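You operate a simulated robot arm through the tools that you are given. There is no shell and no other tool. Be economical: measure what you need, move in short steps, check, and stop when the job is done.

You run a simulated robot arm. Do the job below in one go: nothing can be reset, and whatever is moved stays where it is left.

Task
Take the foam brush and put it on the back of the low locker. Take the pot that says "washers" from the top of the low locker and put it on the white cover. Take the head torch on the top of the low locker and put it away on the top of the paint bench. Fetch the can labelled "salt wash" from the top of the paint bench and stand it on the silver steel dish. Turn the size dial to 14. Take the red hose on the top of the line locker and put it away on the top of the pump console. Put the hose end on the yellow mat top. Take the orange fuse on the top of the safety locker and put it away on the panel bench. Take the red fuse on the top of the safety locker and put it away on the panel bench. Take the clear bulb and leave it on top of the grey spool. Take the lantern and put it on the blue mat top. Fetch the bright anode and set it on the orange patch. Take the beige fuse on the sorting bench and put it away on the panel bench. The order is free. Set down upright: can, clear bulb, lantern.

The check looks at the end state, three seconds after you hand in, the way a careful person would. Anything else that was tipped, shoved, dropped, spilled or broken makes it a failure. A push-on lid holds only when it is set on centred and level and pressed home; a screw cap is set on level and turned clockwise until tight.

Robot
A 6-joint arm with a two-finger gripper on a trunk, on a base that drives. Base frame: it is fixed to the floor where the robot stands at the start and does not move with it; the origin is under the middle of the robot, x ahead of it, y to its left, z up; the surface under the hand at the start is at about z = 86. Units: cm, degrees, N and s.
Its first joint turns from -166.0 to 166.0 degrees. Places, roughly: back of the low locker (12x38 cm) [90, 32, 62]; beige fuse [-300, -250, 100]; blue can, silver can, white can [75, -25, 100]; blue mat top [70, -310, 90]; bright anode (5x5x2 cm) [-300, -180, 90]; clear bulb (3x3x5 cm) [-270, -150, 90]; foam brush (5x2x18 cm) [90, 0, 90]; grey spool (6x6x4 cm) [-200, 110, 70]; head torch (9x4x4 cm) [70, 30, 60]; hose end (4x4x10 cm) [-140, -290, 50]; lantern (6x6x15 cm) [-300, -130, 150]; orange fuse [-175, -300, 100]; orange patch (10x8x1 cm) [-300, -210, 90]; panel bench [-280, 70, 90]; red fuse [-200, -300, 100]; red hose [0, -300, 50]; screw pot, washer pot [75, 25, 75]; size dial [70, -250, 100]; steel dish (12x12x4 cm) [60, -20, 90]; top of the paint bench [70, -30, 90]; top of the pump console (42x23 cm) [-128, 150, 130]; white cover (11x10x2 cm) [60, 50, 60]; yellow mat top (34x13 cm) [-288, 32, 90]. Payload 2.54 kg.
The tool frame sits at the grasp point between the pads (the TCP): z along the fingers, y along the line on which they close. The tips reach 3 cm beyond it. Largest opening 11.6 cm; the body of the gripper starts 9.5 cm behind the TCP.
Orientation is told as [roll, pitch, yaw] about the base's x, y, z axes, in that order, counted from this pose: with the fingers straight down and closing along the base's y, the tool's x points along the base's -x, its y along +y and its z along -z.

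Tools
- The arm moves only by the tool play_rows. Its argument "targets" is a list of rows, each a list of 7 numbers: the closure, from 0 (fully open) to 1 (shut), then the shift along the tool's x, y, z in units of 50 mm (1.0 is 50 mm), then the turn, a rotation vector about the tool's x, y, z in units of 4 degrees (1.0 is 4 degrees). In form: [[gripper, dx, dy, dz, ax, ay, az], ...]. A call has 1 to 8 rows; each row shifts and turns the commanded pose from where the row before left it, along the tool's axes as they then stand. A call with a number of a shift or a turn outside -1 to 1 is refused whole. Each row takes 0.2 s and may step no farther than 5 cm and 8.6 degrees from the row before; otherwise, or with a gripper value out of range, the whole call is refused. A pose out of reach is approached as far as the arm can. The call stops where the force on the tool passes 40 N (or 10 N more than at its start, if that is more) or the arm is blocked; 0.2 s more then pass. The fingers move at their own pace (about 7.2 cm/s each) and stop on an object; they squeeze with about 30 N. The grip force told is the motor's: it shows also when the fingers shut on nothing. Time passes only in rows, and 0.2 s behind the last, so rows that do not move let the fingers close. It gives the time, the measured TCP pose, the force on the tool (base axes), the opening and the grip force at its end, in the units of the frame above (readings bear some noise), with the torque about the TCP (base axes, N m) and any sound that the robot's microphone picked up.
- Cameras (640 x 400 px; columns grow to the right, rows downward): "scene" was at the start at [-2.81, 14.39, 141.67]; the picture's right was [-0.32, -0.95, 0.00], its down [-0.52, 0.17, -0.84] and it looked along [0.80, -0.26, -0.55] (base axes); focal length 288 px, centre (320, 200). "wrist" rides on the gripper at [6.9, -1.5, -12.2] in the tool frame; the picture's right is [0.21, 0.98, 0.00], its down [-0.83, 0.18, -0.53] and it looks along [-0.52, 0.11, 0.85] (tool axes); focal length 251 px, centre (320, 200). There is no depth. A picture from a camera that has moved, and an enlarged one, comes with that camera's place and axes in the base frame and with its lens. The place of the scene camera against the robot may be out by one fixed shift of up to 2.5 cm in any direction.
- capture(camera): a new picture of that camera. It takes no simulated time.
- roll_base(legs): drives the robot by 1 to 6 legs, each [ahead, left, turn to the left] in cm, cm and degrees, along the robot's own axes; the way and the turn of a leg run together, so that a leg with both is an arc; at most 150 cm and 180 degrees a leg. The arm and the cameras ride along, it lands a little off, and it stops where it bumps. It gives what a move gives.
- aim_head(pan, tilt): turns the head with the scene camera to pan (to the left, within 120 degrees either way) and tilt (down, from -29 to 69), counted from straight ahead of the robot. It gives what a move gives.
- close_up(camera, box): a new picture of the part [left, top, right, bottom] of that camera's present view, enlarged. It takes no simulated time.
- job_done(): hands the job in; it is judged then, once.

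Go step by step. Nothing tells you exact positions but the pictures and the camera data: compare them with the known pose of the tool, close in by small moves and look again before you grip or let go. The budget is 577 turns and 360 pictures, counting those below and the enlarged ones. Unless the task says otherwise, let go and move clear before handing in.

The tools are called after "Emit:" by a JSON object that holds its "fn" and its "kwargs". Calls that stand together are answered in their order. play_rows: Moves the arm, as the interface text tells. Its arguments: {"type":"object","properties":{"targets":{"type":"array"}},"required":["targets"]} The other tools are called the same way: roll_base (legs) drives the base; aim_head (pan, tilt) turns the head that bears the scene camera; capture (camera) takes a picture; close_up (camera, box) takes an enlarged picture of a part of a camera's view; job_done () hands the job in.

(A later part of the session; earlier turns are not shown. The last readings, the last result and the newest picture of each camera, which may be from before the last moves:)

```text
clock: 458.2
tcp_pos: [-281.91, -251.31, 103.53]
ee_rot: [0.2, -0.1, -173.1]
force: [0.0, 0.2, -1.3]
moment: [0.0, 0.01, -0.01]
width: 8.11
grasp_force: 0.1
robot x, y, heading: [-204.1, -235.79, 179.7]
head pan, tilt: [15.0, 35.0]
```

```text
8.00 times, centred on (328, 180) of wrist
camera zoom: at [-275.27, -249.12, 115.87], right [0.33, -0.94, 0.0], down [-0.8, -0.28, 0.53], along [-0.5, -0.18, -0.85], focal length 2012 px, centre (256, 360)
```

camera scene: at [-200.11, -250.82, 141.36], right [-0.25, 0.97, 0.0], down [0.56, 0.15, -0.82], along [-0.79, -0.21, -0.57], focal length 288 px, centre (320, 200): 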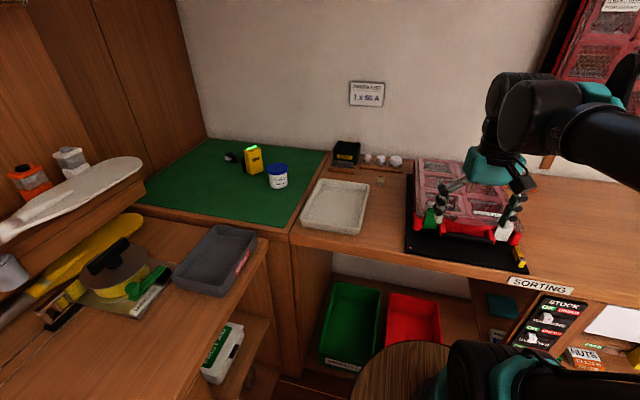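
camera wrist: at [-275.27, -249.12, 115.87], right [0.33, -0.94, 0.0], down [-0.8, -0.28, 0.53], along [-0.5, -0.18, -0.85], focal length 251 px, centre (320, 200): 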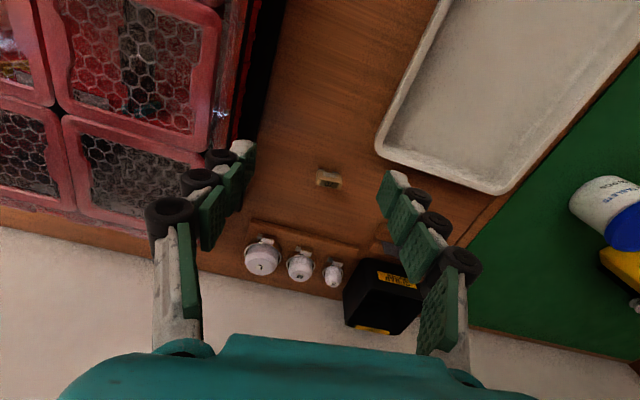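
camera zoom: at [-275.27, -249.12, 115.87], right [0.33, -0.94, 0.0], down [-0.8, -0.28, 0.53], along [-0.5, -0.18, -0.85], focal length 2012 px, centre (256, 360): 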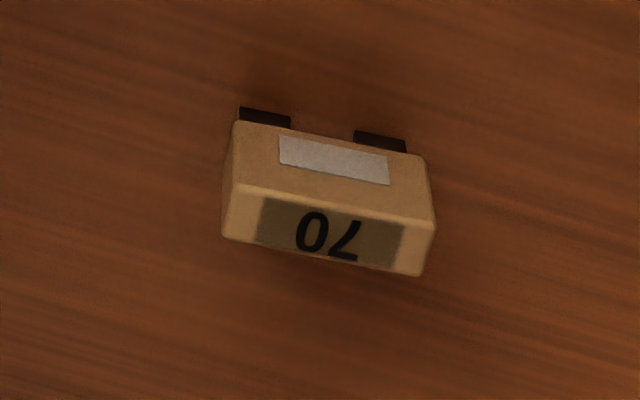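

Emit:
{"fn": "play_rows", "kwargs": {"targets": [[0.5, -0.68, 0.28, 0, 0, 0, 0], [0.55, -0.68, 0.28, 0, 0, 0, 0], [0.55, 0, 0, 0.8, 0, 0, 0], [0.55, 0, 0, 0.8, 0, 0, 0], [0.55, 0, 0, 0, 0, 0, 0]]}}

Emit:
{"fn": "capture", "kwargs": {"camera": "wrist"}}

```text
clock: 459.4
tcp_pos: [-288.47, -254.88, 95.62]
ee_rot: [0.3, 0.0, -173.1]
force: [-0.3, -0.1, -0.1]
moment: [0.02, 0.0, 0.02]
width: 5.22
grasp_force: 0.1
robot x, y, heading: [-204.25, -235.53, 179.5]
head pan, tilt: [15.0, 35.0]
```

```text
170 pictures are left
camera wrist: at [-281.71, -252.66, 107.8], right [0.33, -0.94, 0.0], down [-0.8, -0.28, 0.53], along [-0.5, -0.18, -0.85], focal length 251 px, centre (320, 200)
```

wrist: 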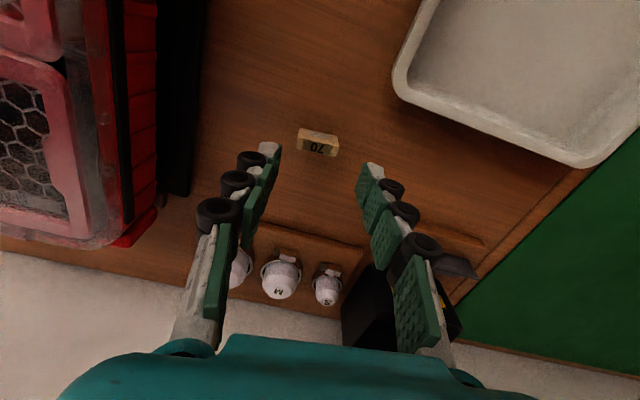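

Emit:
{"fn": "play_rows", "kwargs": {"targets": [[0.55, 0.11, -0.02, 0.5, 0, 0, 0], [0.55, 0, 0, 0.45, 0, 0, 0], [0.55, 0, 0, 0, 0, 0, 0]]}}

Emit:
{"fn": "capture", "kwargs": {"camera": "wrist"}}

```text
clock: 460.2
tcp_pos: [-287.87, -254.73, 90.88]
ee_rot: [0.2, 0.0, -173.1]
force: [-2.8, -1.8, 12.5]
moment: [0.07, 0.09, 0.1]
width: 5.25
grasp_force: 4.9
robot x, y, heading: [-204.23, -235.95, 179.5]
head pan, tilt: [15.0, 35.0]
```

```text
169 pictures are left
camera wrist: at [-281.16, -252.5, 103.09], right [0.33, -0.94, 0.0], down [-0.8, -0.28, 0.53], along [-0.5, -0.18, -0.85], focal length 251 px, centre (320, 200)
```

wrist: 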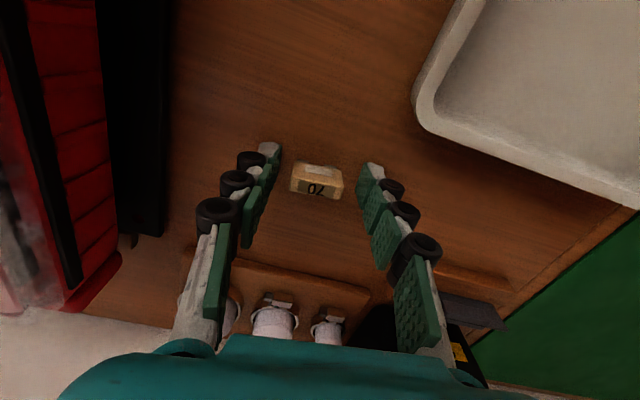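

Emit:
{"fn": "play_rows", "kwargs": {"targets": [[0.55, 0, 0, -0.08, 0, 0, 0], [0.8, 0, 0, 0, 0, 0, 0], [1, 0, 0, 0, 0, 0, 0], [1, 0, 0, 0, 0, 0, 0], [1, 0, 0, 0, 0, 0, 0]]}}

Emit:
{"fn": "play_rows", "kwargs": {"targets": [[1, 0, 0, -0.3, 0, 0, 0], [1, 0, 0, -0.8, 0, 0, 0], [1, 0.1, 0, -0.9, 0, 0, 0], [1, 0.6, 0, -0.7, 0, 0, 0], [1, 0, 0, 0, 0, 0, 0]]}}

Emit:
{"fn": "capture", "kwargs": {"camera": "wrist"}}

```text
clock: 461.4
tcp_pos: [-287.87, -254.83, 91.29]
ee_rot: [0.2, -0.1, -173.1]
force: [0.4, -0.5, -0.7]
moment: [-0.01, -0.01, -0.01]
width: 2.65
grasp_force: 29.8
robot x, y, heading: [-204.25, -235.98, 179.6]
head pan, tilt: [15.0, 35.0]
```

```text
clock: 462.6
tcp_pos: [-284.35, -254.21, 104.9]
ee_rot: [0.3, 0.0, -173.0]
force: [0.3, -0.9, -0.3]
moment: [-0.03, -0.02, 0.02]
width: 2.68
grasp_force: 30.0
robot x, y, heading: [-204.16, -235.94, 179.6]
head pan, tilt: [15.0, 35.0]
```

```text
168 pictures are left
camera wrist: at [-277.77, -252.1, 117.15], right [0.33, -0.94, 0.0], down [-0.8, -0.28, 0.53], along [-0.5, -0.18, -0.85], focal length 251 px, centre (320, 200)
```

wrist: 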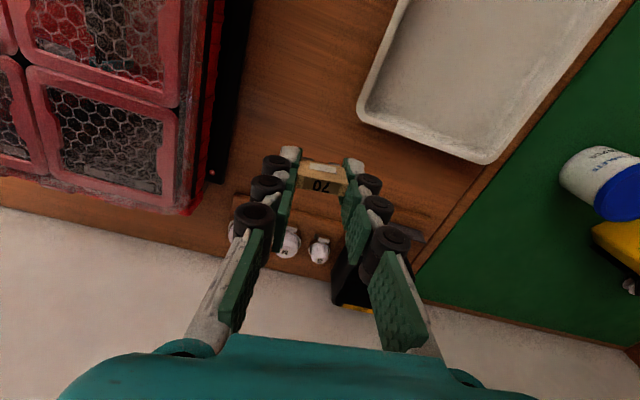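

Beige fuse held. I retract and drive back to the panel bench.

Emit:
{"fn": "play_rows", "kwargs": {"targets": [[1, 0.84, -0.27, -0.12, 0, 0, 0], [1, 0.84, -0.27, -0.12, 0, 0, 0], [1, 0.84, -0.27, -0.12, 0, 0, 0], [1, 0.84, -0.27, -0.12, 0, 0, 0], [1, 0.84, -0.27, -0.12, 0, 0, 0], [1, 0.84, -0.27, -0.12, 0, 0, 0], [1, 0.84, -0.27, -0.12, 0, 0, 0], [1, 0.84, -0.27, -0.12, 0, 0, 0]]}}

Emit:
{"fn": "roll_base", "kwargs": {"legs": [[-16, 0, 0], [0, -150, 0], [0, -150, 0]]}}

Emit:
{"fn": "capture", "kwargs": {"camera": "wrist"}}

```text
clock: 464.4
tcp_pos: [-252.45, -239.53, 109.47]
ee_rot: [0.2, 0.0, -173.1]
force: [-1.0, 1.2, 0.7]
moment: [0.04, -0.05, -0.01]
width: 2.62
grasp_force: 30.1
robot x, y, heading: [-204.05, -236.08, 179.8]
head pan, tilt: [15.0, 35.0]
```

```text
clock: 479.8
tcp_pos: [-234.99, 59.47, 109.57]
ee_rot: [0.2, 0.0, -172.8]
force: [-0.6, -0.7, -0.4]
moment: [0.01, 0.02, 0.0]
width: 2.62
grasp_force: 30.0
robot x, y, heading: [-186.54, 63.5, 180.0]
head pan, tilt: [15.0, 35.0]
```

```text
167 pictures are left
camera wrist: at [-228.3, 61.73, 121.82], right [0.34, -0.94, 0.0], down [-0.8, -0.28, 0.53], along [-0.5, -0.18, -0.85], focal length 251 px, centre (320, 200)
```

wrist: 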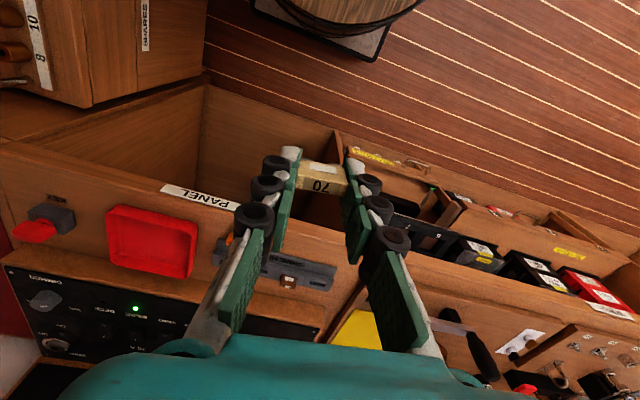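

Emit:
{"fn": "play_rows", "kwargs": {"targets": [[1, -0.95, -0.02, 0, 0, 0, 0], [1, -0.95, -0.02, 0, 0, 0, 0], [1, -0.95, -0.02, 0, 0, 0, 0], [1, -0.95, -0.02, 0, 0, 0, 0], [1, -0.95, -0.02, 0.1, 0, 0, 0], [1, 0, 0, 0.9, 0, 0, 0], [1, 0, 0, 0.9, 0, 0, 0], [1, 0, 0, 0.9, 0, 0, 0]]}}

Emit:
{"fn": "capture", "kwargs": {"camera": "wrist"}}

```text
clock: 481.6
tcp_pos: [-258.57, 56.91, 95.41]
ee_rot: [0.2, 0.0, -172.8]
force: [0.6, 0.4, -0.3]
moment: [-0.02, 0.01, -0.01]
width: 2.64
grasp_force: 29.7
robot x, y, heading: [-186.7, 63.09, 179.8]
head pan, tilt: [15.0, 35.0]
```

```text
166 pictures are left
camera wrist: at [-251.91, 59.17, 107.69], right [0.34, -0.94, 0.0], down [-0.8, -0.28, 0.53], along [-0.5, -0.18, -0.85], focal length 251 px, centre (320, 200)
```

wrist: 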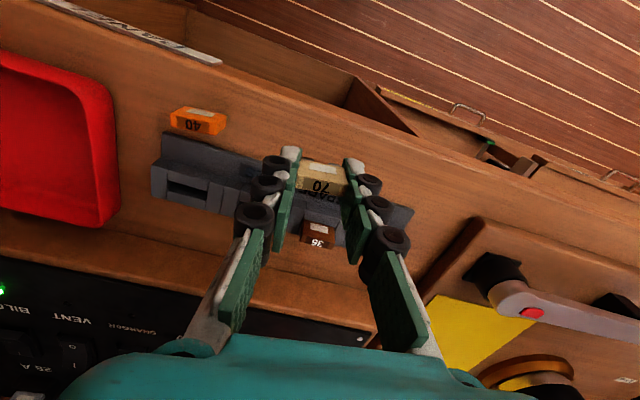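

Emit:
{"fn": "play_rows", "kwargs": {"targets": [[1, 0.06, 0, 0.4, 0, 0, 0], [1, 0, 0, 0.24, 0, 0, 0], [1, 0, 0, 0.1, 0, 0, 0], [1, 0, 0, 0.06, 0, 0, 0], [1, 0, 0, 0, 0, 0, 0]]}}

```text
clock: 482.8
tcp_pos: [-258.28, 57.1, 91.54]
ee_rot: [0.1, 0.0, -172.8]
force: [-0.4, 0.6, 0.4]
moment: [-0.02, -0.02, 0.0]
width: 2.66
grasp_force: 30.1
robot x, y, heading: [-186.9, 63.73, 179.7]
head pan, tilt: [15.0, 35.0]
```

Emit:
{"fn": "play_rows", "kwargs": {"targets": [[1, 0, 0, 0.04, 0, 0, 0], [1, 0, 0, 0.04, 0, 0, 0], [1, 0, 0, 0, 0, 0, 0]]}}

```text
clock: 483.6
tcp_pos: [-258.21, 56.88, 91.14]
ee_rot: [0.2, 0.1, -172.8]
force: [-0.3, 0.5, 0.1]
moment: [-0.01, -0.01, 0.03]
width: 2.64
grasp_force: 29.6
robot x, y, heading: [-186.29, 63.47, 180.0]
head pan, tilt: [15.0, 35.0]
```

Emit:
{"fn": "play_rows", "kwargs": {"targets": [[1, 0, 0, 0.04, 0, 0, 0], [1, 0, 0, 0.04, 0, 0, 0], [1, 0, 0, 0, 0, 0, 0]]}}

```text
clock: 484.3
tcp_pos: [-258.22, 56.98, 91.02]
ee_rot: [0.0, 0.0, -172.8]
force: [2.8, 0.7, 17.6]
moment: [0.14, -0.16, -0.07]
width: 2.65
grasp_force: 30.1
robot x, y, heading: [-187.03, 63.62, 180.0]
head pan, tilt: [15.0, 35.0]
stopped in row 3: the force on the tool passed its limit at 42 N (the readings are from after the stop); the commanded pose is now the measured one
```

Emit:
{"fn": "play_rows", "kwargs": {"targets": [[1, 0, 0, -0.03, 0, 0, 0], [0.9, 0, 0, 0, 0, 0, 0], [0.75, 0, 0, 0, 0, 0, 0], [0.65, 0, 0, 0, 0, 0, 0], [0.65, 0, 0, -0.4, 0, 0, 0], [0.65, 0, 0, -0.8, 0, 0, 0], [0.65, 0, 0, -0.8, 0, 0, 0]]}}

Emit:
{"fn": "capture", "kwargs": {"camera": "wrist"}}

```text
clock: 485.9
tcp_pos: [-258.2, 57.02, 101.06]
ee_rot: [0.1, 0.0, -172.8]
force: [0.3, -0.1, 0.7]
moment: [0.01, -0.03, 0.0]
width: 4.07
grasp_force: 0.0
robot x, y, heading: [-186.74, 63.67, 180.0]
head pan, tilt: [15.0, 35.0]
```

```text
165 pictures are left
camera wrist: at [-251.57, 59.21, 113.2], right [0.34, -0.94, 0.0], down [-0.8, -0.28, 0.53], along [-0.5, -0.18, -0.85], focal length 251 px, centre (320, 200)
```

wrist: 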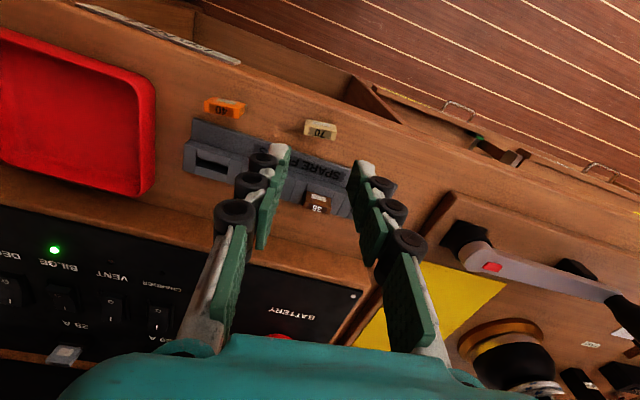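

Both fuses stand. Next the red fuse from the safety locker.

Emit:
{"fn": "play_rows", "kwargs": {"targets": [[0.2, 0.9, 0.1, -0.4, 0, 0, 0], [0, 0.9, 0.1, -0.4, 0, 0, 0], [0, 0.9, 0.1, -0.4, 0, 0, 0], [0, 0.9, 0, -0.2, 0, 0, 0], [0, 0.9, 0, 0, 0, 0, 0]]}}

Emit:
{"fn": "roll_base", "kwargs": {"legs": [[0, 150, 0], [0, 40, 0], [0, 0, 90], [97, -10, 0]]}}

Emit:
{"fn": "capture", "kwargs": {"camera": "wrist"}}

```text
clock: 487.1
tcp_pos: [-235.64, 58.17, 107.92]
ee_rot: [0.1, 0.0, -172.8]
force: [0.5, -0.9, -0.1]
moment: [0.02, -0.05, 0.03]
width: 11.6
grasp_force: 0.1
robot x, y, heading: [-186.28, 63.61, 179.8]
head pan, tilt: [15.0, 35.0]
```

```text
clock: 505.2
tcp_pos: [-195.72, -272.92, 107.93]
ee_rot: [0.1, 0.0, -83.2]
force: [0.0, 0.1, 0.2]
moment: [-0.01, 0.03, -0.02]
width: 11.61
grasp_force: 0.1
robot x, y, heading: [-200.34, -223.61, -90.5]
head pan, tilt: [15.0, 35.0]
```

```text
164 pictures are left
camera wrist: at [-198.15, -266.33, 120.15], right [0.94, 0.33, 0.0], down [0.28, -0.8, 0.53], along [0.18, -0.5, -0.85], focal length 251 px, centre (320, 200)
```

wrist: 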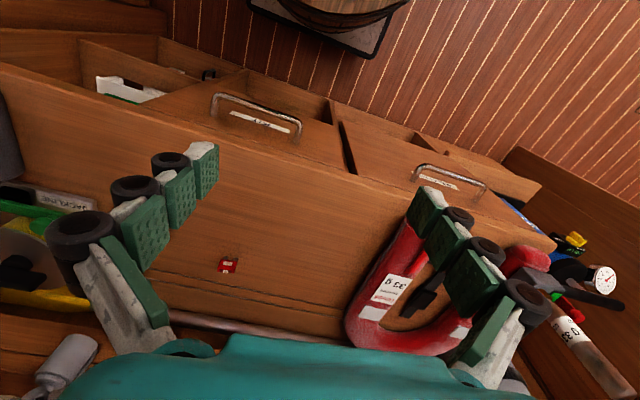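

Emit:
{"fn": "play_rows", "kwargs": {"targets": [[0.2, -0.84, -0.29, 0.1, 0, 0, 0], [0.3, -0.84, -0.29, 0.1, 0, 0, 0], [0.4, -0.84, -0.29, 0.1, 0, 0, 0], [0.4, -0.84, -0.29, 0.1, 0, 0, 0], [0.4, -0.84, -0.29, 0.1, 0, 0, 0], [0.4, -0.84, -0.29, 0.1, 0, 0, 0], [0.4, -0.84, -0.29, 0.1, 0, 0, 0], [0.4, 0, 0, 0, 0, 0, 0]]}}

Emit:
{"fn": "capture", "kwargs": {"camera": "wrist"}}

```text
clock: 507.0
tcp_pos: [-202.27, -303.35, 104.28]
ee_rot: [0.1, 0.0, -83.2]
force: [-0.4, 0.7, 0.6]
moment: [-0.01, 0.0, 0.0]
width: 6.95
grasp_force: 0.1
robot x, y, heading: [-200.83, -223.67, -90.6]
head pan, tilt: [15.0, 35.0]
```

```text
163 pictures are left
camera wrist: at [-204.63, -296.73, 116.62], right [0.94, 0.33, 0.0], down [0.28, -0.8, 0.53], along [0.18, -0.5, -0.85], focal length 251 px, centre (320, 200)
```

wrist: 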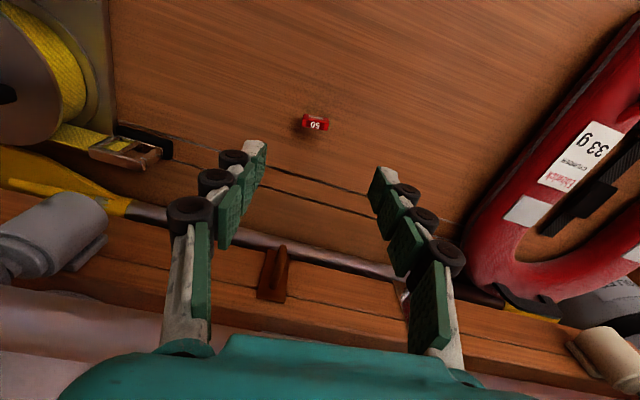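

Emit:
{"fn": "play_rows", "kwargs": {"targets": [[0.5, 0, -0.1, 0.8, 0, 0, 0], [0.55, 0, 0, 0.8, 0, 0, 0], [0.55, 0, 0, 0.3, 0, 0, 0], [0.55, 0, 0, 0, 0, 0, 0]]}}

Emit:
{"fn": "capture", "kwargs": {"camera": "wrist"}}

```text
clock: 508.0
tcp_pos: [-202.77, -303.3, 94.99]
ee_rot: [0.0, 0.0, -83.3]
force: [0.0, 1.0, -0.2]
moment: [-0.02, -0.03, 0.02]
width: 5.22
grasp_force: 0.0
robot x, y, heading: [-200.29, -223.92, -90.4]
head pan, tilt: [15.0, 35.0]
```

```text
162 pictures are left
camera wrist: at [-205.22, -296.75, 107.13], right [0.94, 0.33, 0.0], down [0.28, -0.8, 0.53], along [0.18, -0.5, -0.85], focal length 251 px, centre (320, 200)
```

wrist: 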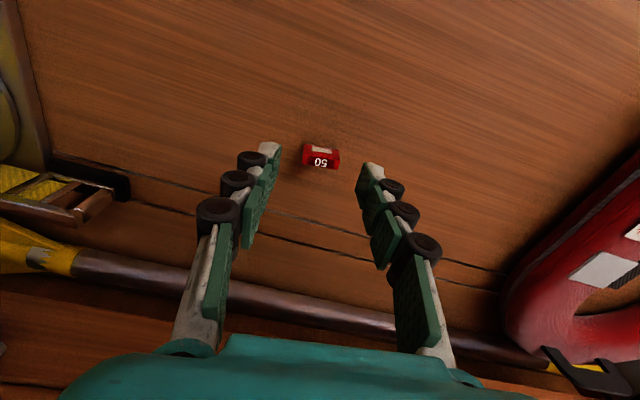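

Emit:
{"fn": "play_rows", "kwargs": {"targets": [[0.55, 0, 0, 0.6, 0, 0, 0], [0.55, 0, 0, 0.46, 0, 0, 0], [0.8, 0, 0, 0, 0, 0, 0], [1, 0, 0, 0, 0, 0, 0], [1, 0, 0, 0, 0, 0, 0], [1, 0, 0, 0, 0, 0, 0]]}}

Emit:
{"fn": "play_rows", "kwargs": {"targets": [[1, 0, 0, -0.3, 0, 0, 0], [1, 0, 0, -0.8, 0, 0, 0], [1, 0.2, 0, -0.9, 0, 0, 0], [1, 0.7, 0, -0.6, 0, 0, 0], [1, 0.9, 0, -0.3, 0, 0, 0], [1, 0.9, 0, 0, 0, 0, 0], [1, 0.9, 0, 0, 0, 0, 0], [1, 0.9, 0, 0, 0, 0, 0]]}}

Emit:
{"fn": "capture", "kwargs": {"camera": "wrist"}}

```text
clock: 509.4
tcp_pos: [-202.89, -303.28, 89.7]
ee_rot: [0.1, 0.0, -83.2]
force: [-0.9, -0.4, 0.0]
moment: [0.01, 0.0, 0.01]
width: 2.6
grasp_force: 30.0
robot x, y, heading: [-200.81, -223.94, -90.6]
head pan, tilt: [15.0, 35.0]
```

```text
clock: 511.2
tcp_pos: [-205.56, -280.97, 104.05]
ee_rot: [0.0, 0.0, -83.2]
force: [-0.6, -0.4, -0.3]
moment: [0.01, -0.02, 0.02]
width: 2.59
grasp_force: 29.8
robot x, y, heading: [-200.92, -223.96, -90.5]
head pan, tilt: [15.0, 35.0]
```

```text
161 pictures are left
camera wrist: at [-207.88, -274.48, 116.31], right [0.94, 0.33, 0.0], down [0.28, -0.8, 0.53], along [0.18, -0.5, -0.85], focal length 251 px, centre (320, 200)
```

wrist: 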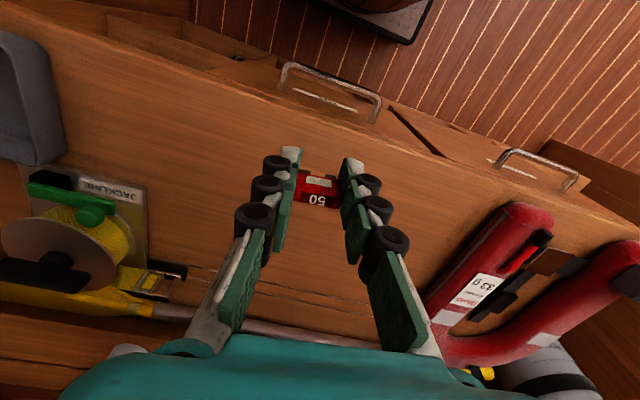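

Emit:
{"fn": "play_rows", "kwargs": {"targets": [[1, 0.9, 0, -0.3, 0, 0, 0], [1, 0.9, 0, -0.3, 0, 0, 0]]}}

Emit:
{"fn": "roll_base", "kwargs": {"legs": [[-100, 0, 0], [0, 0, -90], [-14, 0, 0], [0, -150, 0], [0, -34, 0]]}}

Emit:
{"fn": "capture", "kwargs": {"camera": "wrist"}}

```text
clock: 511.8
tcp_pos: [-206.52, -272.13, 107.2]
ee_rot: [0.1, 0.0, -83.2]
force: [0.0, -0.4, 0.2]
moment: [0.02, -0.01, 0.0]
width: 2.57
grasp_force: 29.7
robot x, y, heading: [-201.07, -223.78, -90.7]
head pan, tilt: [15.0, 35.0]
```

```text
clock: 530.5
tcp_pos: [-231.74, 64.43, 107.16]
ee_rot: [0.1, 0.0, -173.5]
force: [0.1, 1.3, -0.3]
moment: [-0.01, 0.02, 0.0]
width: 2.61
grasp_force: 29.8
robot x, y, heading: [-183.33, 58.56, 179.5]
head pan, tilt: [15.0, 35.0]
```

```text
160 pictures are left
camera wrist: at [-225.05, 66.76, 119.39], right [0.32, -0.95, 0.0], down [-0.8, -0.27, 0.53], along [-0.5, -0.17, -0.85], focal length 251 px, centre (320, 200)
```

wrist: 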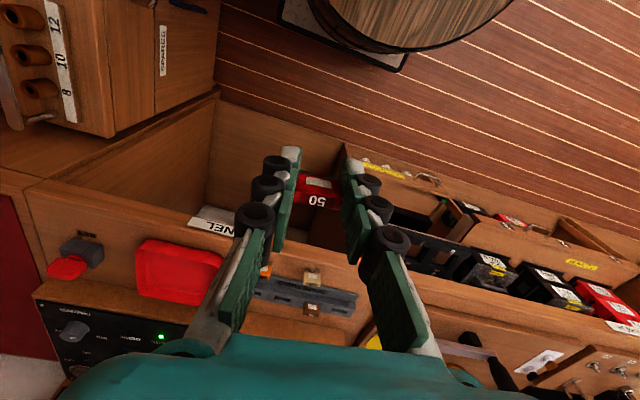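

Emit:
{"fn": "play_rows", "kwargs": {"targets": [[1, -0.59, -0.775, 0, 0, 0, 0], [1, -0.59, -0.775, 0, 0, 0, 0], [1, -0.59, -0.775, 0, 0, 0, 0], [1, -0.59, -0.775, 0, 0, 0, 0], [1, -0.59, -0.775, 0, 0, 0, 0], [1, -0.59, -0.775, 0, 0, 0, 0], [1, -0.59, -0.775, 0, 0, 0, 0], [1, -0.59, -0.775, 0, 0, 0, 0]]}}

Emit:
{"fn": "capture", "kwargs": {"camera": "wrist"}}

```text
clock: 532.3
tcp_pos: [-258.71, 92.75, 107.22]
ee_rot: [0.1, 0.0, -173.4]
force: [0.1, -0.3, 0.9]
moment: [0.04, 0.07, 0.0]
width: 2.6
grasp_force: 30.3
robot x, y, heading: [-183.45, 58.62, 179.2]
head pan, tilt: [15.0, 35.0]
```

```text
159 pictures are left
camera wrist: at [-252.05, 94.94, 119.47], right [0.32, -0.95, 0.0], down [-0.8, -0.27, 0.53], along [-0.5, -0.17, -0.85], focal length 251 px, centre (320, 200)
```

wrist: 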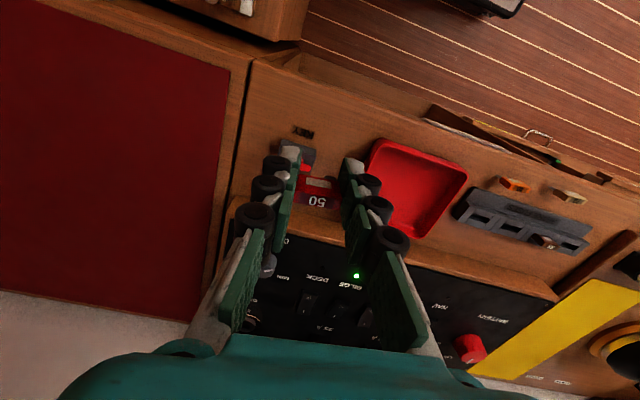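

Emit:
{"fn": "play_rows", "kwargs": {"targets": [[1, 0, 0.06, 0.9, 0, 0, 0], [1, 0, 0, 0.9, 0, 0, 0], [1, 0, 0, 0.8, 0, 0, 0], [1, 0, 0, 0.4, 0, 0, 0], [1, 0, 0, 0.08, 0, 0, 0], [1, 0, 0, 0, 0, 0, 0]]}}

Emit:
{"fn": "capture", "kwargs": {"camera": "wrist"}}

```text
clock: 533.7
tcp_pos: [-258.68, 92.33, 91.71]
ee_rot: [0.1, -0.1, -173.5]
force: [-0.1, -0.5, 0.2]
moment: [0.01, -0.04, 0.01]
width: 2.6
grasp_force: 30.2
robot x, y, heading: [-183.7, 59.02, 179.6]
head pan, tilt: [15.0, 35.0]
```

```text
158 pictures are left
camera wrist: at [-251.97, 94.57, 103.94], right [0.32, -0.95, 0.0], down [-0.8, -0.27, 0.53], along [-0.5, -0.17, -0.85], focal length 251 px, centre (320, 200)
```

wrist: 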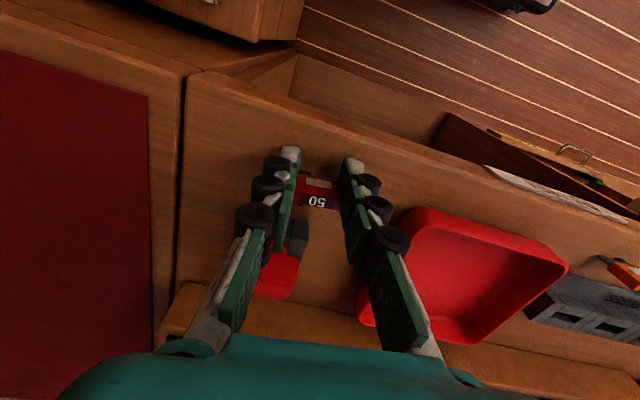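

Emit:
{"fn": "play_rows", "kwargs": {"targets": [[1, 0, 0, 0.04, 0, 0, 0], [1, 0, 0, 0.04, 0, 0, 0], [1, 0, 0, 0, 0, 0, 0]]}}

```text
clock: 534.5
tcp_pos: [-258.67, 92.41, 91.42]
ee_rot: [0.1, 0.0, -173.4]
force: [-2.1, 0.2, 26.1]
moment: [0.02, 0.29, 0.01]
width: 2.6
grasp_force: 30.1
robot x, y, heading: [-183.61, 58.61, 179.2]
head pan, tilt: [15.0, 35.0]
```

Emit:
{"fn": "play_rows", "kwargs": {"targets": [[1, 0, 0, -0.03, 0, 0, 0], [0.9, 0, 0, 0, 0, 0, 0], [0.75, 0, 0, 0, 0, 0, 0], [0.65, 0, 0, 0, 0, 0, 0], [0.65, 0, 0, -0.4, 0, 0, 0], [0.65, 0, 0, -0.8, 0, 0, 0], [0.65, 0, 0, -0.8, 0, 0, 0]]}}

Emit:
{"fn": "capture", "kwargs": {"camera": "wrist"}}

```text
clock: 536.1
tcp_pos: [-258.64, 92.52, 101.35]
ee_rot: [0.0, 0.1, -173.6]
force: [-1.2, -0.6, 0.6]
moment: [-0.01, -0.01, 0.03]
width: 4.06
grasp_force: 0.0
robot x, y, heading: [-183.55, 58.23, 179.5]
head pan, tilt: [15.0, 35.0]
```

```text
157 pictures are left
camera wrist: at [-252.0, 94.73, 113.64], right [0.32, -0.95, 0.0], down [-0.8, -0.27, 0.53], along [-0.5, -0.17, -0.85], focal length 251 px, centre (320, 200)
```

wrist: 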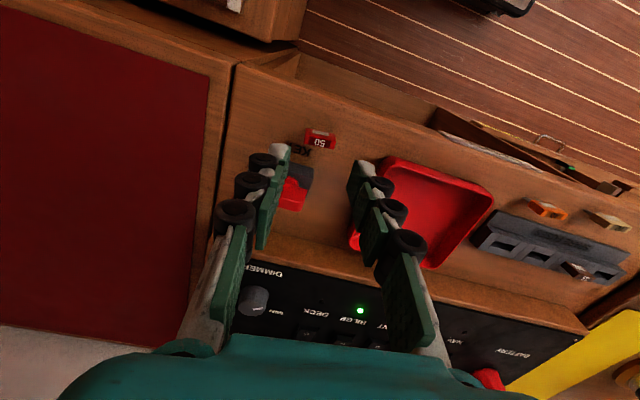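

All three fuses are on the panel bench. Last is the hose end at the dinghy pump; I drive back there for a close look.

Emit:
{"fn": "play_rows", "kwargs": {"targets": [[0.2, 0.9, 0.1, -0.4, 0, 0, 0], [0, 0.9, 0.2, -0.2, 0, 0, 0], [0, 0.85, 0.4, 0, 0, 0, 0], [0, 0.85, 0.4, 0, 0, 0, 0], [0, 0.8, 0.5, 0, 0, 0, 0], [0, 0.6, 0.7, 0, 0, 0, 0], [0, 0, 0.9, 0, 0, 0, 0], [0, 0, 0.9, 0, 0, 0, 0]]}}

Emit:
{"fn": "roll_base", "kwargs": {"legs": [[-48, 0, 0], [0, 0, 90.5], [150, 0, 0], [118, 0, 0]]}}

Emit:
{"fn": "aim_head", "kwargs": {"pan": 0, "tilt": 45}}

Emit:
{"fn": "capture", "kwargs": {"camera": "scene"}}

Emit:
{"fn": "capture", "kwargs": {"camera": "wrist"}}

```text
clock: 537.9
tcp_pos: [-231.83, 74.73, 104.54]
ee_rot: [0.1, 0.0, -173.7]
force: [-1.1, -0.3, -0.5]
moment: [0.01, -0.02, 0.01]
width: 11.6
grasp_force: 0.1
robot x, y, heading: [-183.54, 58.2, 179.2]
head pan, tilt: [15.0, 35.0]
```

```text
clock: 557.2
tcp_pos: [-146.62, -258.81, 104.43]
ee_rot: [0.2, 0.0, -81.7]
force: [0.1, 0.6, 0.4]
moment: [0.01, -0.02, 0.0]
width: 11.59
grasp_force: 0.0
robot x, y, heading: [-132.18, -210.01, -89.1]
head pan, tilt: [15.0, 35.0]
```

```text
clock: 558.0
tcp_pos: [-146.6, -258.9, 104.41]
ee_rot: [0.1, 0.1, -81.6]
force: [0.5, 0.6, 0.2]
moment: [0.02, 0.03, -0.01]
width: 11.6
grasp_force: 0.0
robot x, y, heading: [-131.79, -210.1, -89.0]
head pan, tilt: [0.0, 45.0]
```

```text
156 pictures are left
camera scene: at [-116.25, -203.51, 139.89], right [-1.0, -0.02, 0.0], down [-0.01, 0.71, -0.71], along [0.01, -0.71, -0.71], focal length 288 px, centre (320, 200)
```

scene: 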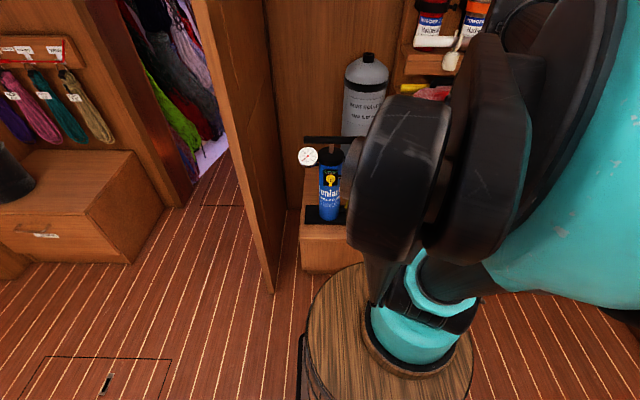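

```text
155 pictures are left
camera wrist: at [-149.17, -252.35, 116.67], right [0.94, 0.35, 0.0], down [0.3, -0.79, 0.53], along [0.19, -0.5, -0.85], focal length 251 px, centre (320, 200)
```

wrist: 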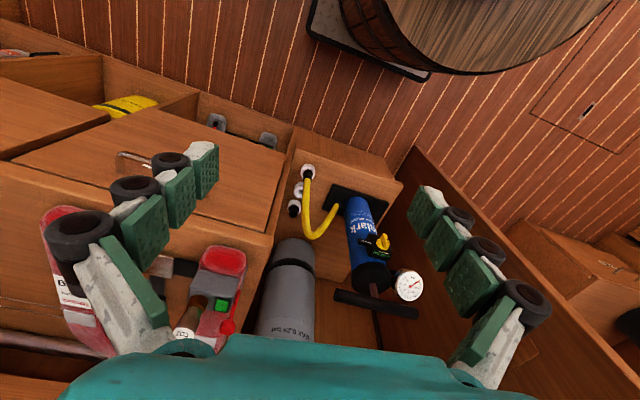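

Emit:
{"fn": "close_up", "kwargs": {"camera": "wrist", "box": [270, 150, 400, 250]}}

```text
4.00 times, centred on (335, 200) of wrist
camera zoom: at [-149.17, -252.35, 116.67], right [0.94, 0.35, 0.0], down [0.3, -0.79, 0.53], along [0.19, -0.5, -0.85], focal length 1006 px, centre (260, 200)
```

zoom: 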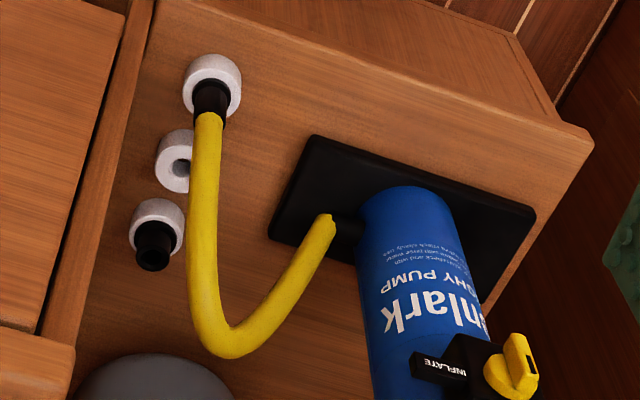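

The hose end (black cuff over a white ring) stands at about (-139.7, -288.5), ring top at z ≈ 38.5. I align the base with it and level the tool for a frontal approach, which keeps the hose arc clear.

Emit:
{"fn": "roll_base", "kwargs": {"legs": [[0, -7.5, -1]]}}

Emit:
{"fn": "play_rows", "kwargs": {"targets": [[0.4, 0, 0.7, 0, 0, 0, 0.9], [0.4, 0, 0.7, 0, 0, 0, 0.9], [0.4, 0, 0.7, 0, 0, 0, 0], [0.4, 0, 0.7, 0, 0, 0, 0], [0.4, 0, 0, 0, 0, 0, 0]]}}

```text
clock: 559.0
tcp_pos: [-154.98, -258.7, 104.5]
ee_rot: [0.1, -0.1, -82.7]
force: [0.4, 0.1, 0.1]
moment: [-0.01, -0.01, 0.02]
width: 11.58
grasp_force: 0.1
robot x, y, heading: [-139.56, -209.72, -89.6]
head pan, tilt: [0.0, 45.0]
```

```text
clock: 560.2
tcp_pos: [-141.16, -257.95, 104.41]
ee_rot: [0.1, 0.1, -89.9]
force: [0.9, -0.2, -0.1]
moment: [0.01, -0.01, 0.0]
width: 6.94
grasp_force: 0.0
robot x, y, heading: [-139.29, -210.21, -90.0]
head pan, tilt: [0.0, 45.0]
```

Emit:
{"fn": "play_rows", "kwargs": {"targets": [[0.4, 0, 0, 0, 0, -1, 0], [0.4, 0, 0, 0, 0, -1, 0], [0.4, 0, 0, 0, 0, -1, 0], [0.4, 0, 0, 0, 0, -1, 0], [0.4, 0, 0, 0, 0, -1, 0], [0.4, 0, 0, 0, 0, -1, 0], [0.4, 0, 0, 0, 0, -1, 0], [0.4, 0, 0, 0, 0, -1, 0]]}}

Emit:
{"fn": "play_rows", "kwargs": {"targets": [[0.4, 0, 0, 0, 0, -1, 0], [0.4, 0, 0, 0, 0, -1, 0], [0.4, 0, 0, 0, 0, -1, 0], [0.4, 0, 0, 0, 0, -1, 0], [0.4, 0, 0, 0, 0, -1, 0], [0.4, 0, 0, 0, 0, -1, 0], [0.4, 0, 0, 0, 0, -1, 0], [0.4, 0, 0.06, 0, 0, -1, 0]]}}

Emit:
{"fn": "capture", "kwargs": {"camera": "wrist"}}

```text
clock: 562.0
tcp_pos: [-140.97, -257.9, 104.42]
ee_rot: [0.1, -32.0, -89.9]
force: [0.5, 0.1, 0.3]
moment: [0.05, 0.02, 0.0]
width: 6.96
grasp_force: 0.1
robot x, y, heading: [-139.29, -210.08, -90.0]
head pan, tilt: [0.0, 45.0]
```

```text
clock: 563.8
tcp_pos: [-138.8, -266.11, 104.38]
ee_rot: [0.3, -64.0, -90.3]
force: [-1.0, 0.1, 0.8]
moment: [-0.02, 0.01, -0.01]
width: 6.95
grasp_force: 0.1
out of reach, approached as far as the arm can: row 1, 2, 3, 4, 5, 6, 7, 8
robot x, y, heading: [-139.99, -209.92, -89.7]
head pan, tilt: [0.0, 45.0]
```

```text
153 pictures are left
camera wrist: at [-140.4, -252.24, 103.64], right [0.98, 0.1, -0.19], down [0.18, 0.12, 0.98], along [0.12, -0.99, 0.1], focal length 251 px, centre (320, 200)
```

wrist: 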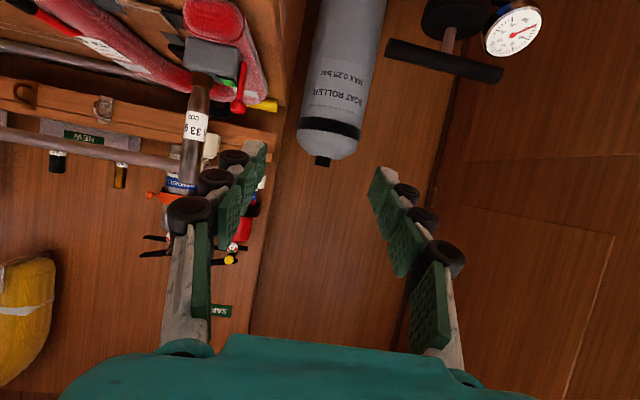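

Emit:
{"fn": "play_rows", "kwargs": {"targets": [[0.4, 0.85, 0, 0.43, 0, 0, 0], [0.4, 0.85, 0, 0.43, 0, 0, 0], [0.4, 0.85, 0, 0.43, 0, 0, 0], [0.4, 0.85, 0, 0.43, 0, 0, 0], [0.4, 0, 0, 0, 0, 0, 0]]}}

Emit:
{"fn": "capture", "kwargs": {"camera": "wrist"}}

Emit:
{"fn": "capture", "kwargs": {"camera": "scene"}}

```text
clock: 565.2
tcp_pos: [-137.03, -271.2, 90.32]
ee_rot: [0.3, -63.9, -90.1]
force: [-0.8, -0.2, -0.7]
moment: [-0.03, -0.02, 0.04]
width: 6.96
grasp_force: 0.1
out of reach, approached as far as the arm can: row 4
robot x, y, heading: [-139.39, -210.15, -89.8]
head pan, tilt: [0.0, 45.0]
stopped in row 5: the arm was blocked; the commanded pose is now the measured one
```

```text
152 pictures are left
camera wrist: at [-138.71, -257.3, 89.49], right [0.98, 0.1, -0.19], down [0.18, 0.12, 0.98], along [0.12, -0.99, 0.1], focal length 251 px, centre (320, 200)
```

wrist: 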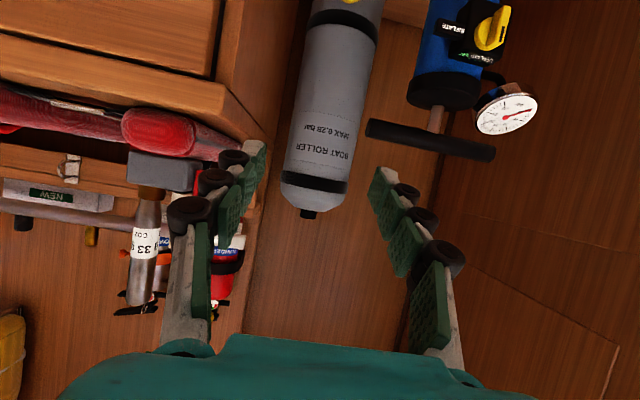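

```text
151 pictures are left
camera scene: at [-123.76, -203.86, 139.89], right [-1.0, 0.0, 0.0], down [0.0, 0.71, -0.71], along [0.0, -0.71, -0.71], focal length 288 px, centre (320, 200)
```

scene: 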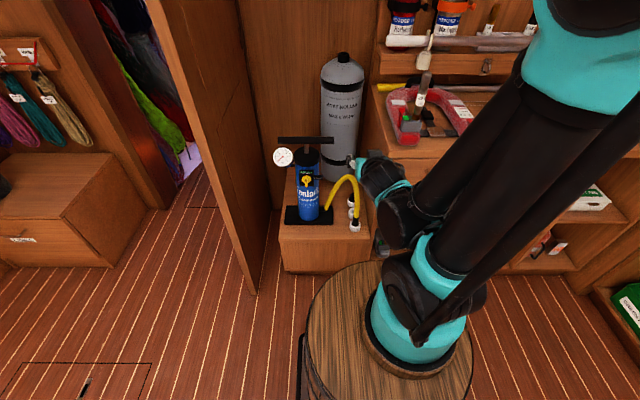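

Emit:
{"fn": "roll_base", "kwargs": {"legs": [[-18, 0, 0]]}}

Emit:
{"fn": "play_rows", "kwargs": {"targets": [[0.4, 0, -0.2, 0.6, 0, 0, 0], [0.4, 0, -0.2, 0.8, 0, 0, 0], [0.4, 0.4, 0, 0.8, 0, 0, 0], [0.4, 0.85, 0, 0.43, 0, 0, 0], [0.4, 0.85, 0, 0.43, 0, 0, 0], [0.4, 0.85, 0, 0.43, 0, 0, 0], [0.4, 0, 0, 0, 0, 0, 0]]}}

Emit:
{"fn": "capture", "kwargs": {"camera": "wrist"}}

```text
clock: 566.7
tcp_pos: [-137.15, -252.82, 90.34]
ee_rot: [0.4, -63.9, -90.0]
force: [0.2, -0.6, 0.2]
moment: [-0.01, -0.01, 0.01]
width: 6.96
grasp_force: 0.0
robot x, y, heading: [-139.34, -191.74, -90.0]
head pan, tilt: [0.0, 45.0]
```

```text
clock: 568.3
tcp_pos: [-138.38, -266.65, 87.18]
ee_rot: [0.2, -63.8, -90.0]
force: [0.5, -0.3, -0.5]
moment: [0.03, 0.0, 0.01]
width: 6.96
grasp_force: 0.1
out of reach, approached as far as the arm can: row 2, 3, 4, 5, 6
robot x, y, heading: [-139.46, -192.02, -89.6]
head pan, tilt: [0.0, 45.0]
```

```text
150 pictures are left
camera wrist: at [-139.99, -252.78, 86.47], right [0.98, 0.1, -0.19], down [0.18, 0.12, 0.98], along [0.12, -0.99, 0.1], focal length 251 px, centre (320, 200)
```

wrist: 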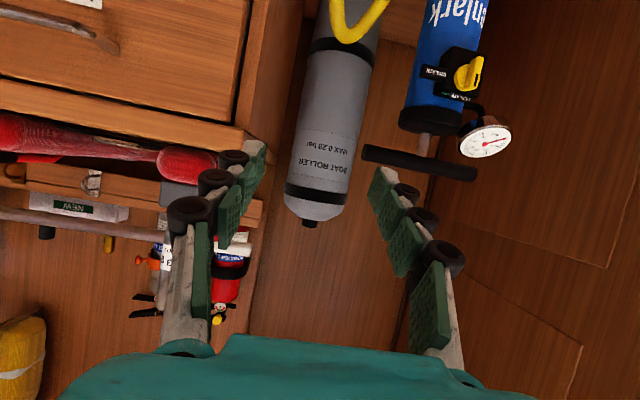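

The wrist cannot stay that level so low. I reduce the tilt to about 44° and try again.

Emit:
{"fn": "play_rows", "kwargs": {"targets": [[0.4, 0, 0, 0, 0, 1, 0], [0.4, 0, 0, 0, 0, 1, 0], [0.4, 0, 0, 0, 0, 1, 0], [0.4, 0, 0, 0, 0, 1, 0], [0.4, 0, 0, 0, 0, 1, 0], [0.4, 0.69, 0, 0.72, 0, 0, 0], [0.4, 0.69, 0, 0.72, 0, 0, 0], [0.4, 0.69, 0, 0.72, 0, 0, 0]]}}

Emit:
{"fn": "capture", "kwargs": {"camera": "wrist"}}

```text
clock: 570.1
tcp_pos: [-138.2, -268.72, 77.48]
ee_rot: [0.2, -43.8, -90.0]
force: [0.2, -0.8, -0.3]
moment: [-0.01, -0.05, 0.0]
width: 6.96
grasp_force: 0.0
out of reach, approached as far as the arm can: row 7, 8
robot x, y, heading: [-139.53, -191.96, -89.9]
head pan, tilt: [0.0, 45.0]
```

```text
149 pictures are left
camera wrist: at [-139.77, -255.41, 81.53], right [0.98, 0.16, -0.15], down [0.18, -0.23, 0.96], along [0.12, -0.96, -0.25], focal length 251 px, centre (320, 200)
```

wrist: 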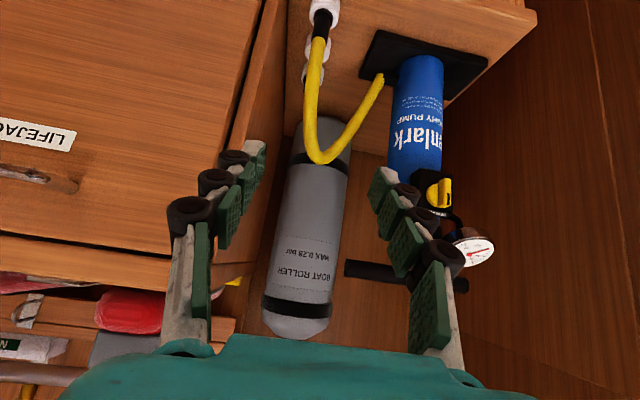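

Emit:
{"fn": "play_rows", "kwargs": {"targets": [[0.4, -0.6, -0.05, 0.58, 0, 0, 0], [0.4, -0.6, -0.05, 0.58, 0, 0, 0], [0.4, -0.6, -0.05, 0.58, 0, 0, 0], [0.4, 0, 0, 0, 0, 0, 0]]}}

Emit:
{"fn": "play_rows", "kwargs": {"targets": [[0.4, 0.6, 0, 0.62, 0, 0, 0], [0.4, 0.6, 0, 0.62, 0, 0, 0], [0.4, 0.6, 0, 0.62, 0, 0, 0], [0.4, 0, 0, 0, 0, 0, 0]]}}

Emit:
{"fn": "capture", "kwargs": {"camera": "wrist"}}

Emit:
{"fn": "capture", "kwargs": {"camera": "scene"}}

```text
clock: 571.1
tcp_pos: [-138.76, -281.27, 77.58]
ee_rot: [0.3, -43.9, -90.0]
force: [0.0, 0.8, 0.9]
moment: [0.02, 0.0, -0.01]
width: 6.96
grasp_force: 0.2
robot x, y, heading: [-139.46, -191.69, -89.6]
head pan, tilt: [0.0, 45.0]
```

```text
clock: 572.1
tcp_pos: [-138.59, -283.06, 65.97]
ee_rot: [0.2, -43.8, -89.9]
force: [0.6, 0.2, 0.7]
moment: [-0.01, 0.02, 0.01]
width: 6.96
grasp_force: 0.0
out of reach, approached as far as the arm can: row 3
robot x, y, heading: [-139.54, -191.75, -90.0]
head pan, tilt: [0.0, 45.0]
```

```text
148 pictures are left
camera wrist: at [-140.25, -269.8, 70.05], right [0.98, 0.16, -0.15], down [0.18, -0.23, 0.96], along [0.12, -0.96, -0.25], focal length 251 px, centre (320, 200)
```

wrist: 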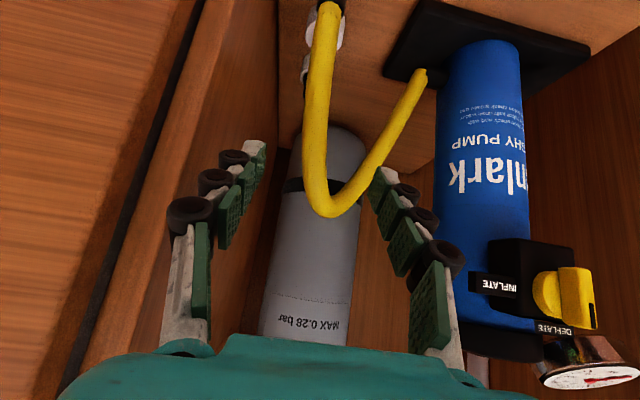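

```text
147 pictures are left
camera scene: at [-123.8, -185.71, 139.89], right [-1.0, 0.0, 0.0], down [0.0, 0.71, -0.71], along [0.0, -0.71, -0.71], focal length 288 px, centre (320, 200)
```

scene: 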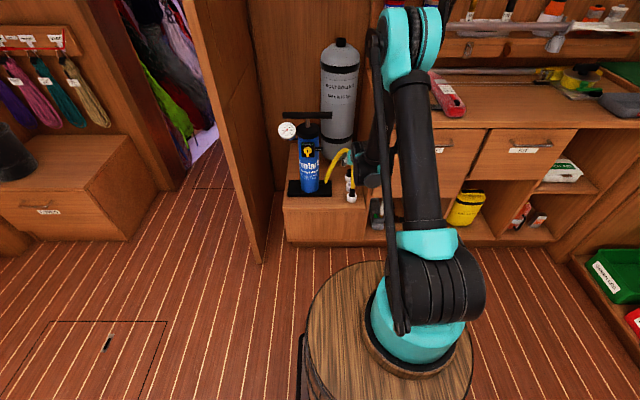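

The wrist has a lower limit, so the tool must come in steeper. I back out a little and reduce the tilt to about 22°, keeping the palm in front of the rising hose.

Emit:
{"fn": "play_rows", "kwargs": {"targets": [[0.4, 0.6, 0, -0.6, 0, 0, 0], [0.4, 0.3, -0.1, -0.3, 0, 1, 0], [0.4, 0, 0, 0, 0, 1, 0], [0.4, 0, 0, 0, 0, 1, 0], [0.4, 0, 0, 0, 0, 1, 0], [0.4, 0, 0, 0, 0, 1, 0], [0.4, 0, 0, 0, 0, 0.5, 0], [0.4, 0, 0, 0, 0, 0, 0]]}}

Emit:
{"fn": "capture", "kwargs": {"camera": "wrist"}}

```text
clock: 573.9
tcp_pos: [-138.87, -278.94, 68.26]
ee_rot: [0.1, -21.9, -89.9]
force: [0.6, 0.1, -0.5]
moment: [0.04, -0.01, 0.0]
width: 6.97
grasp_force: 0.0
out of reach, approached as far as the arm can: row 1
robot x, y, heading: [-139.36, -191.97, -89.8]
head pan, tilt: [0.0, 45.0]
```

```text
146 pictures are left
camera wrist: at [-140.53, -268.13, 77.01], right [0.98, 0.2, -0.08], down [0.18, -0.57, 0.8], along [0.12, -0.8, -0.59], focal length 251 px, centre (320, 200)
```

wrist: 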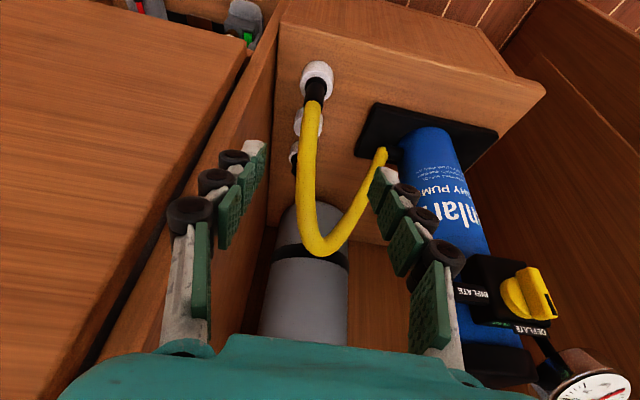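

Emit:
{"fn": "play_rows", "kwargs": {"targets": [[0.45, 0.166, -0.16, 0.85, 0, 0, 0], [0.45, 0.166, 0, 0.85, 0, 0, 0], [0.45, 0.166, 0, 0.85, 0, 0, 0], [0.45, 0, 0, 0, 0, 0, 0]]}}

Emit:
{"fn": "capture", "kwargs": {"camera": "wrist"}}

```text
clock: 574.9
tcp_pos: [-139.77, -281.45, 55.48]
ee_rot: [0.1, -21.9, -89.9]
force: [-0.4, -1.3, -0.6]
moment: [0.0, 0.02, 0.01]
width: 6.36
grasp_force: 0.2
robot x, y, heading: [-139.98, -191.68, -90.0]
head pan, tilt: [0.0, 45.0]
```

```text
145 pictures are left
camera wrist: at [-141.3, -270.62, 64.22], right [0.98, 0.2, -0.08], down [0.18, -0.57, 0.8], along [0.12, -0.8, -0.59], focal length 251 px, centre (320, 200)
```

wrist: 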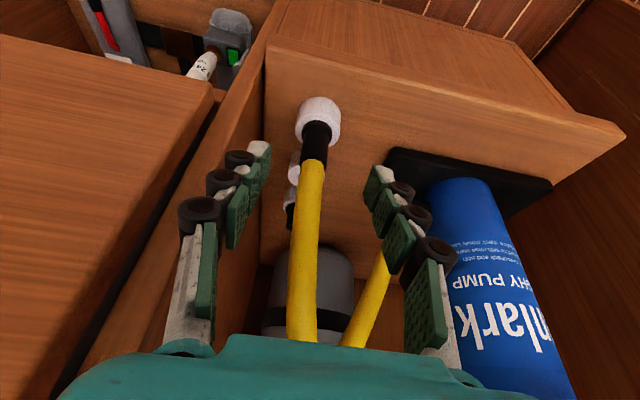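

Emit:
{"fn": "play_rows", "kwargs": {"targets": [[0.45, -0.09, 0, 0.7, 0, 0, 0], [0.45, -0.09, 0, 0.7, 0, 0, 0], [0.45, -0.05, 0, 0.5, 0, 0, 0], [0.45, 0, 0, 0, 0, 0, 0]]}}

Emit:
{"fn": "capture", "kwargs": {"camera": "wrist"}}

```text
clock: 575.9
tcp_pos: [-139.81, -286.18, 47.04]
ee_rot: [0.1, -21.9, -89.9]
force: [0.7, 0.4, -0.1]
moment: [0.01, 0.02, 0.03]
width: 6.39
grasp_force: 0.1
robot x, y, heading: [-139.97, -191.55, -89.8]
head pan, tilt: [0.0, 45.0]
```

```text
144 pictures are left
camera wrist: at [-141.34, -275.27, 55.83], right [0.98, 0.2, -0.08], down [0.18, -0.57, 0.8], along [0.12, -0.8, -0.59], focal length 251 px, centre (320, 200)
```

wrist: 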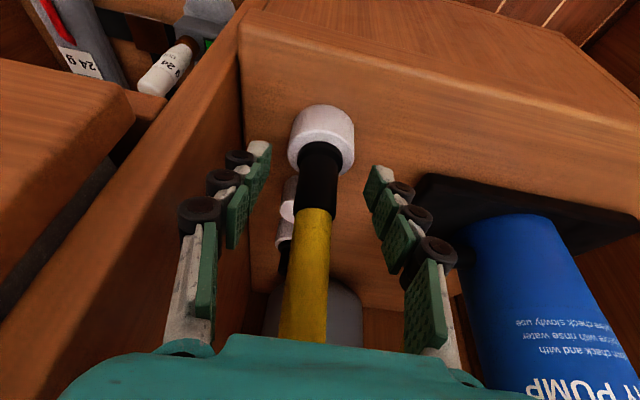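

Emit:
{"fn": "play_rows", "kwargs": {"targets": [[0.45, -0.08, 0, 0.28, 0, 0, 0], [0.45, 0, 0, 0, 0, 0, 0]]}}

Emit:
{"fn": "close_up", "kwargs": {"camera": "wrist", "box": [200, 80, 440, 340]}}

```text
clock: 576.5
tcp_pos: [-139.62, -287.11, 45.86]
ee_rot: [0.1, -21.8, -89.9]
force: [0.4, 0.4, -0.2]
moment: [-0.01, 0.03, 0.0]
width: 6.39
grasp_force: 0.0
robot x, y, heading: [-139.53, -192.14, -90.0]
head pan, tilt: [0.0, 45.0]
```

```text
1.54 times, centred on (320, 210) of wrist
camera zoom: at [-141.33, -276.17, 54.68], right [0.98, 0.2, -0.08], down [0.18, -0.57, 0.8], along [0.12, -0.8, -0.59], focal length 387 px, centre (320, 185)
```

zoom: 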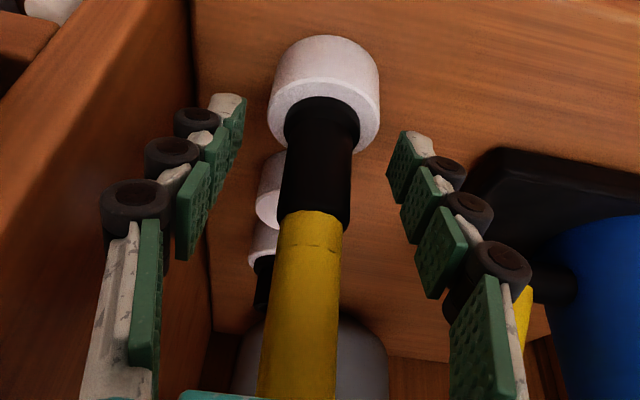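

Emit:
{"fn": "play_rows", "kwargs": {"targets": [[0.6, 0, 0, 0.06, 0, 0, 0], [0.75, 0, 0, 0, 0, 0, 0], [0.9, 0, 0, 0, 0, 0, 0], [1, 0, 0, 0, 0, 0, 0], [1, 0, 0, 0, 0, 0, 0]]}}

Emit:
{"fn": "capture", "kwargs": {"camera": "wrist"}}

```text
clock: 577.7
tcp_pos: [-139.62, -287.1, 45.71]
ee_rot: [0.0, -22.1, -89.9]
force: [-2.7, 6.5, 23.6]
moment: [0.01, 0.04, -0.01]
width: 4.68
grasp_force: 44.5
robot x, y, heading: [-139.64, -192.04, -90.0]
head pan, tilt: [0.0, 45.0]
```

```text
142 pictures are left
camera wrist: at [-141.33, -276.2, 54.48], right [0.98, 0.2, -0.08], down [0.18, -0.57, 0.8], along [0.12, -0.8, -0.59], focal length 251 px, centre (320, 200)
```

wrist: 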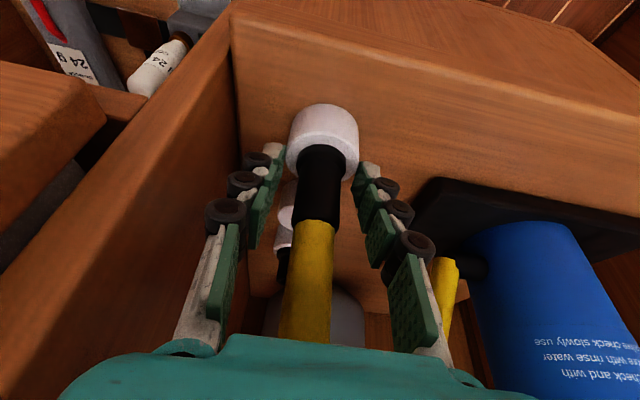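

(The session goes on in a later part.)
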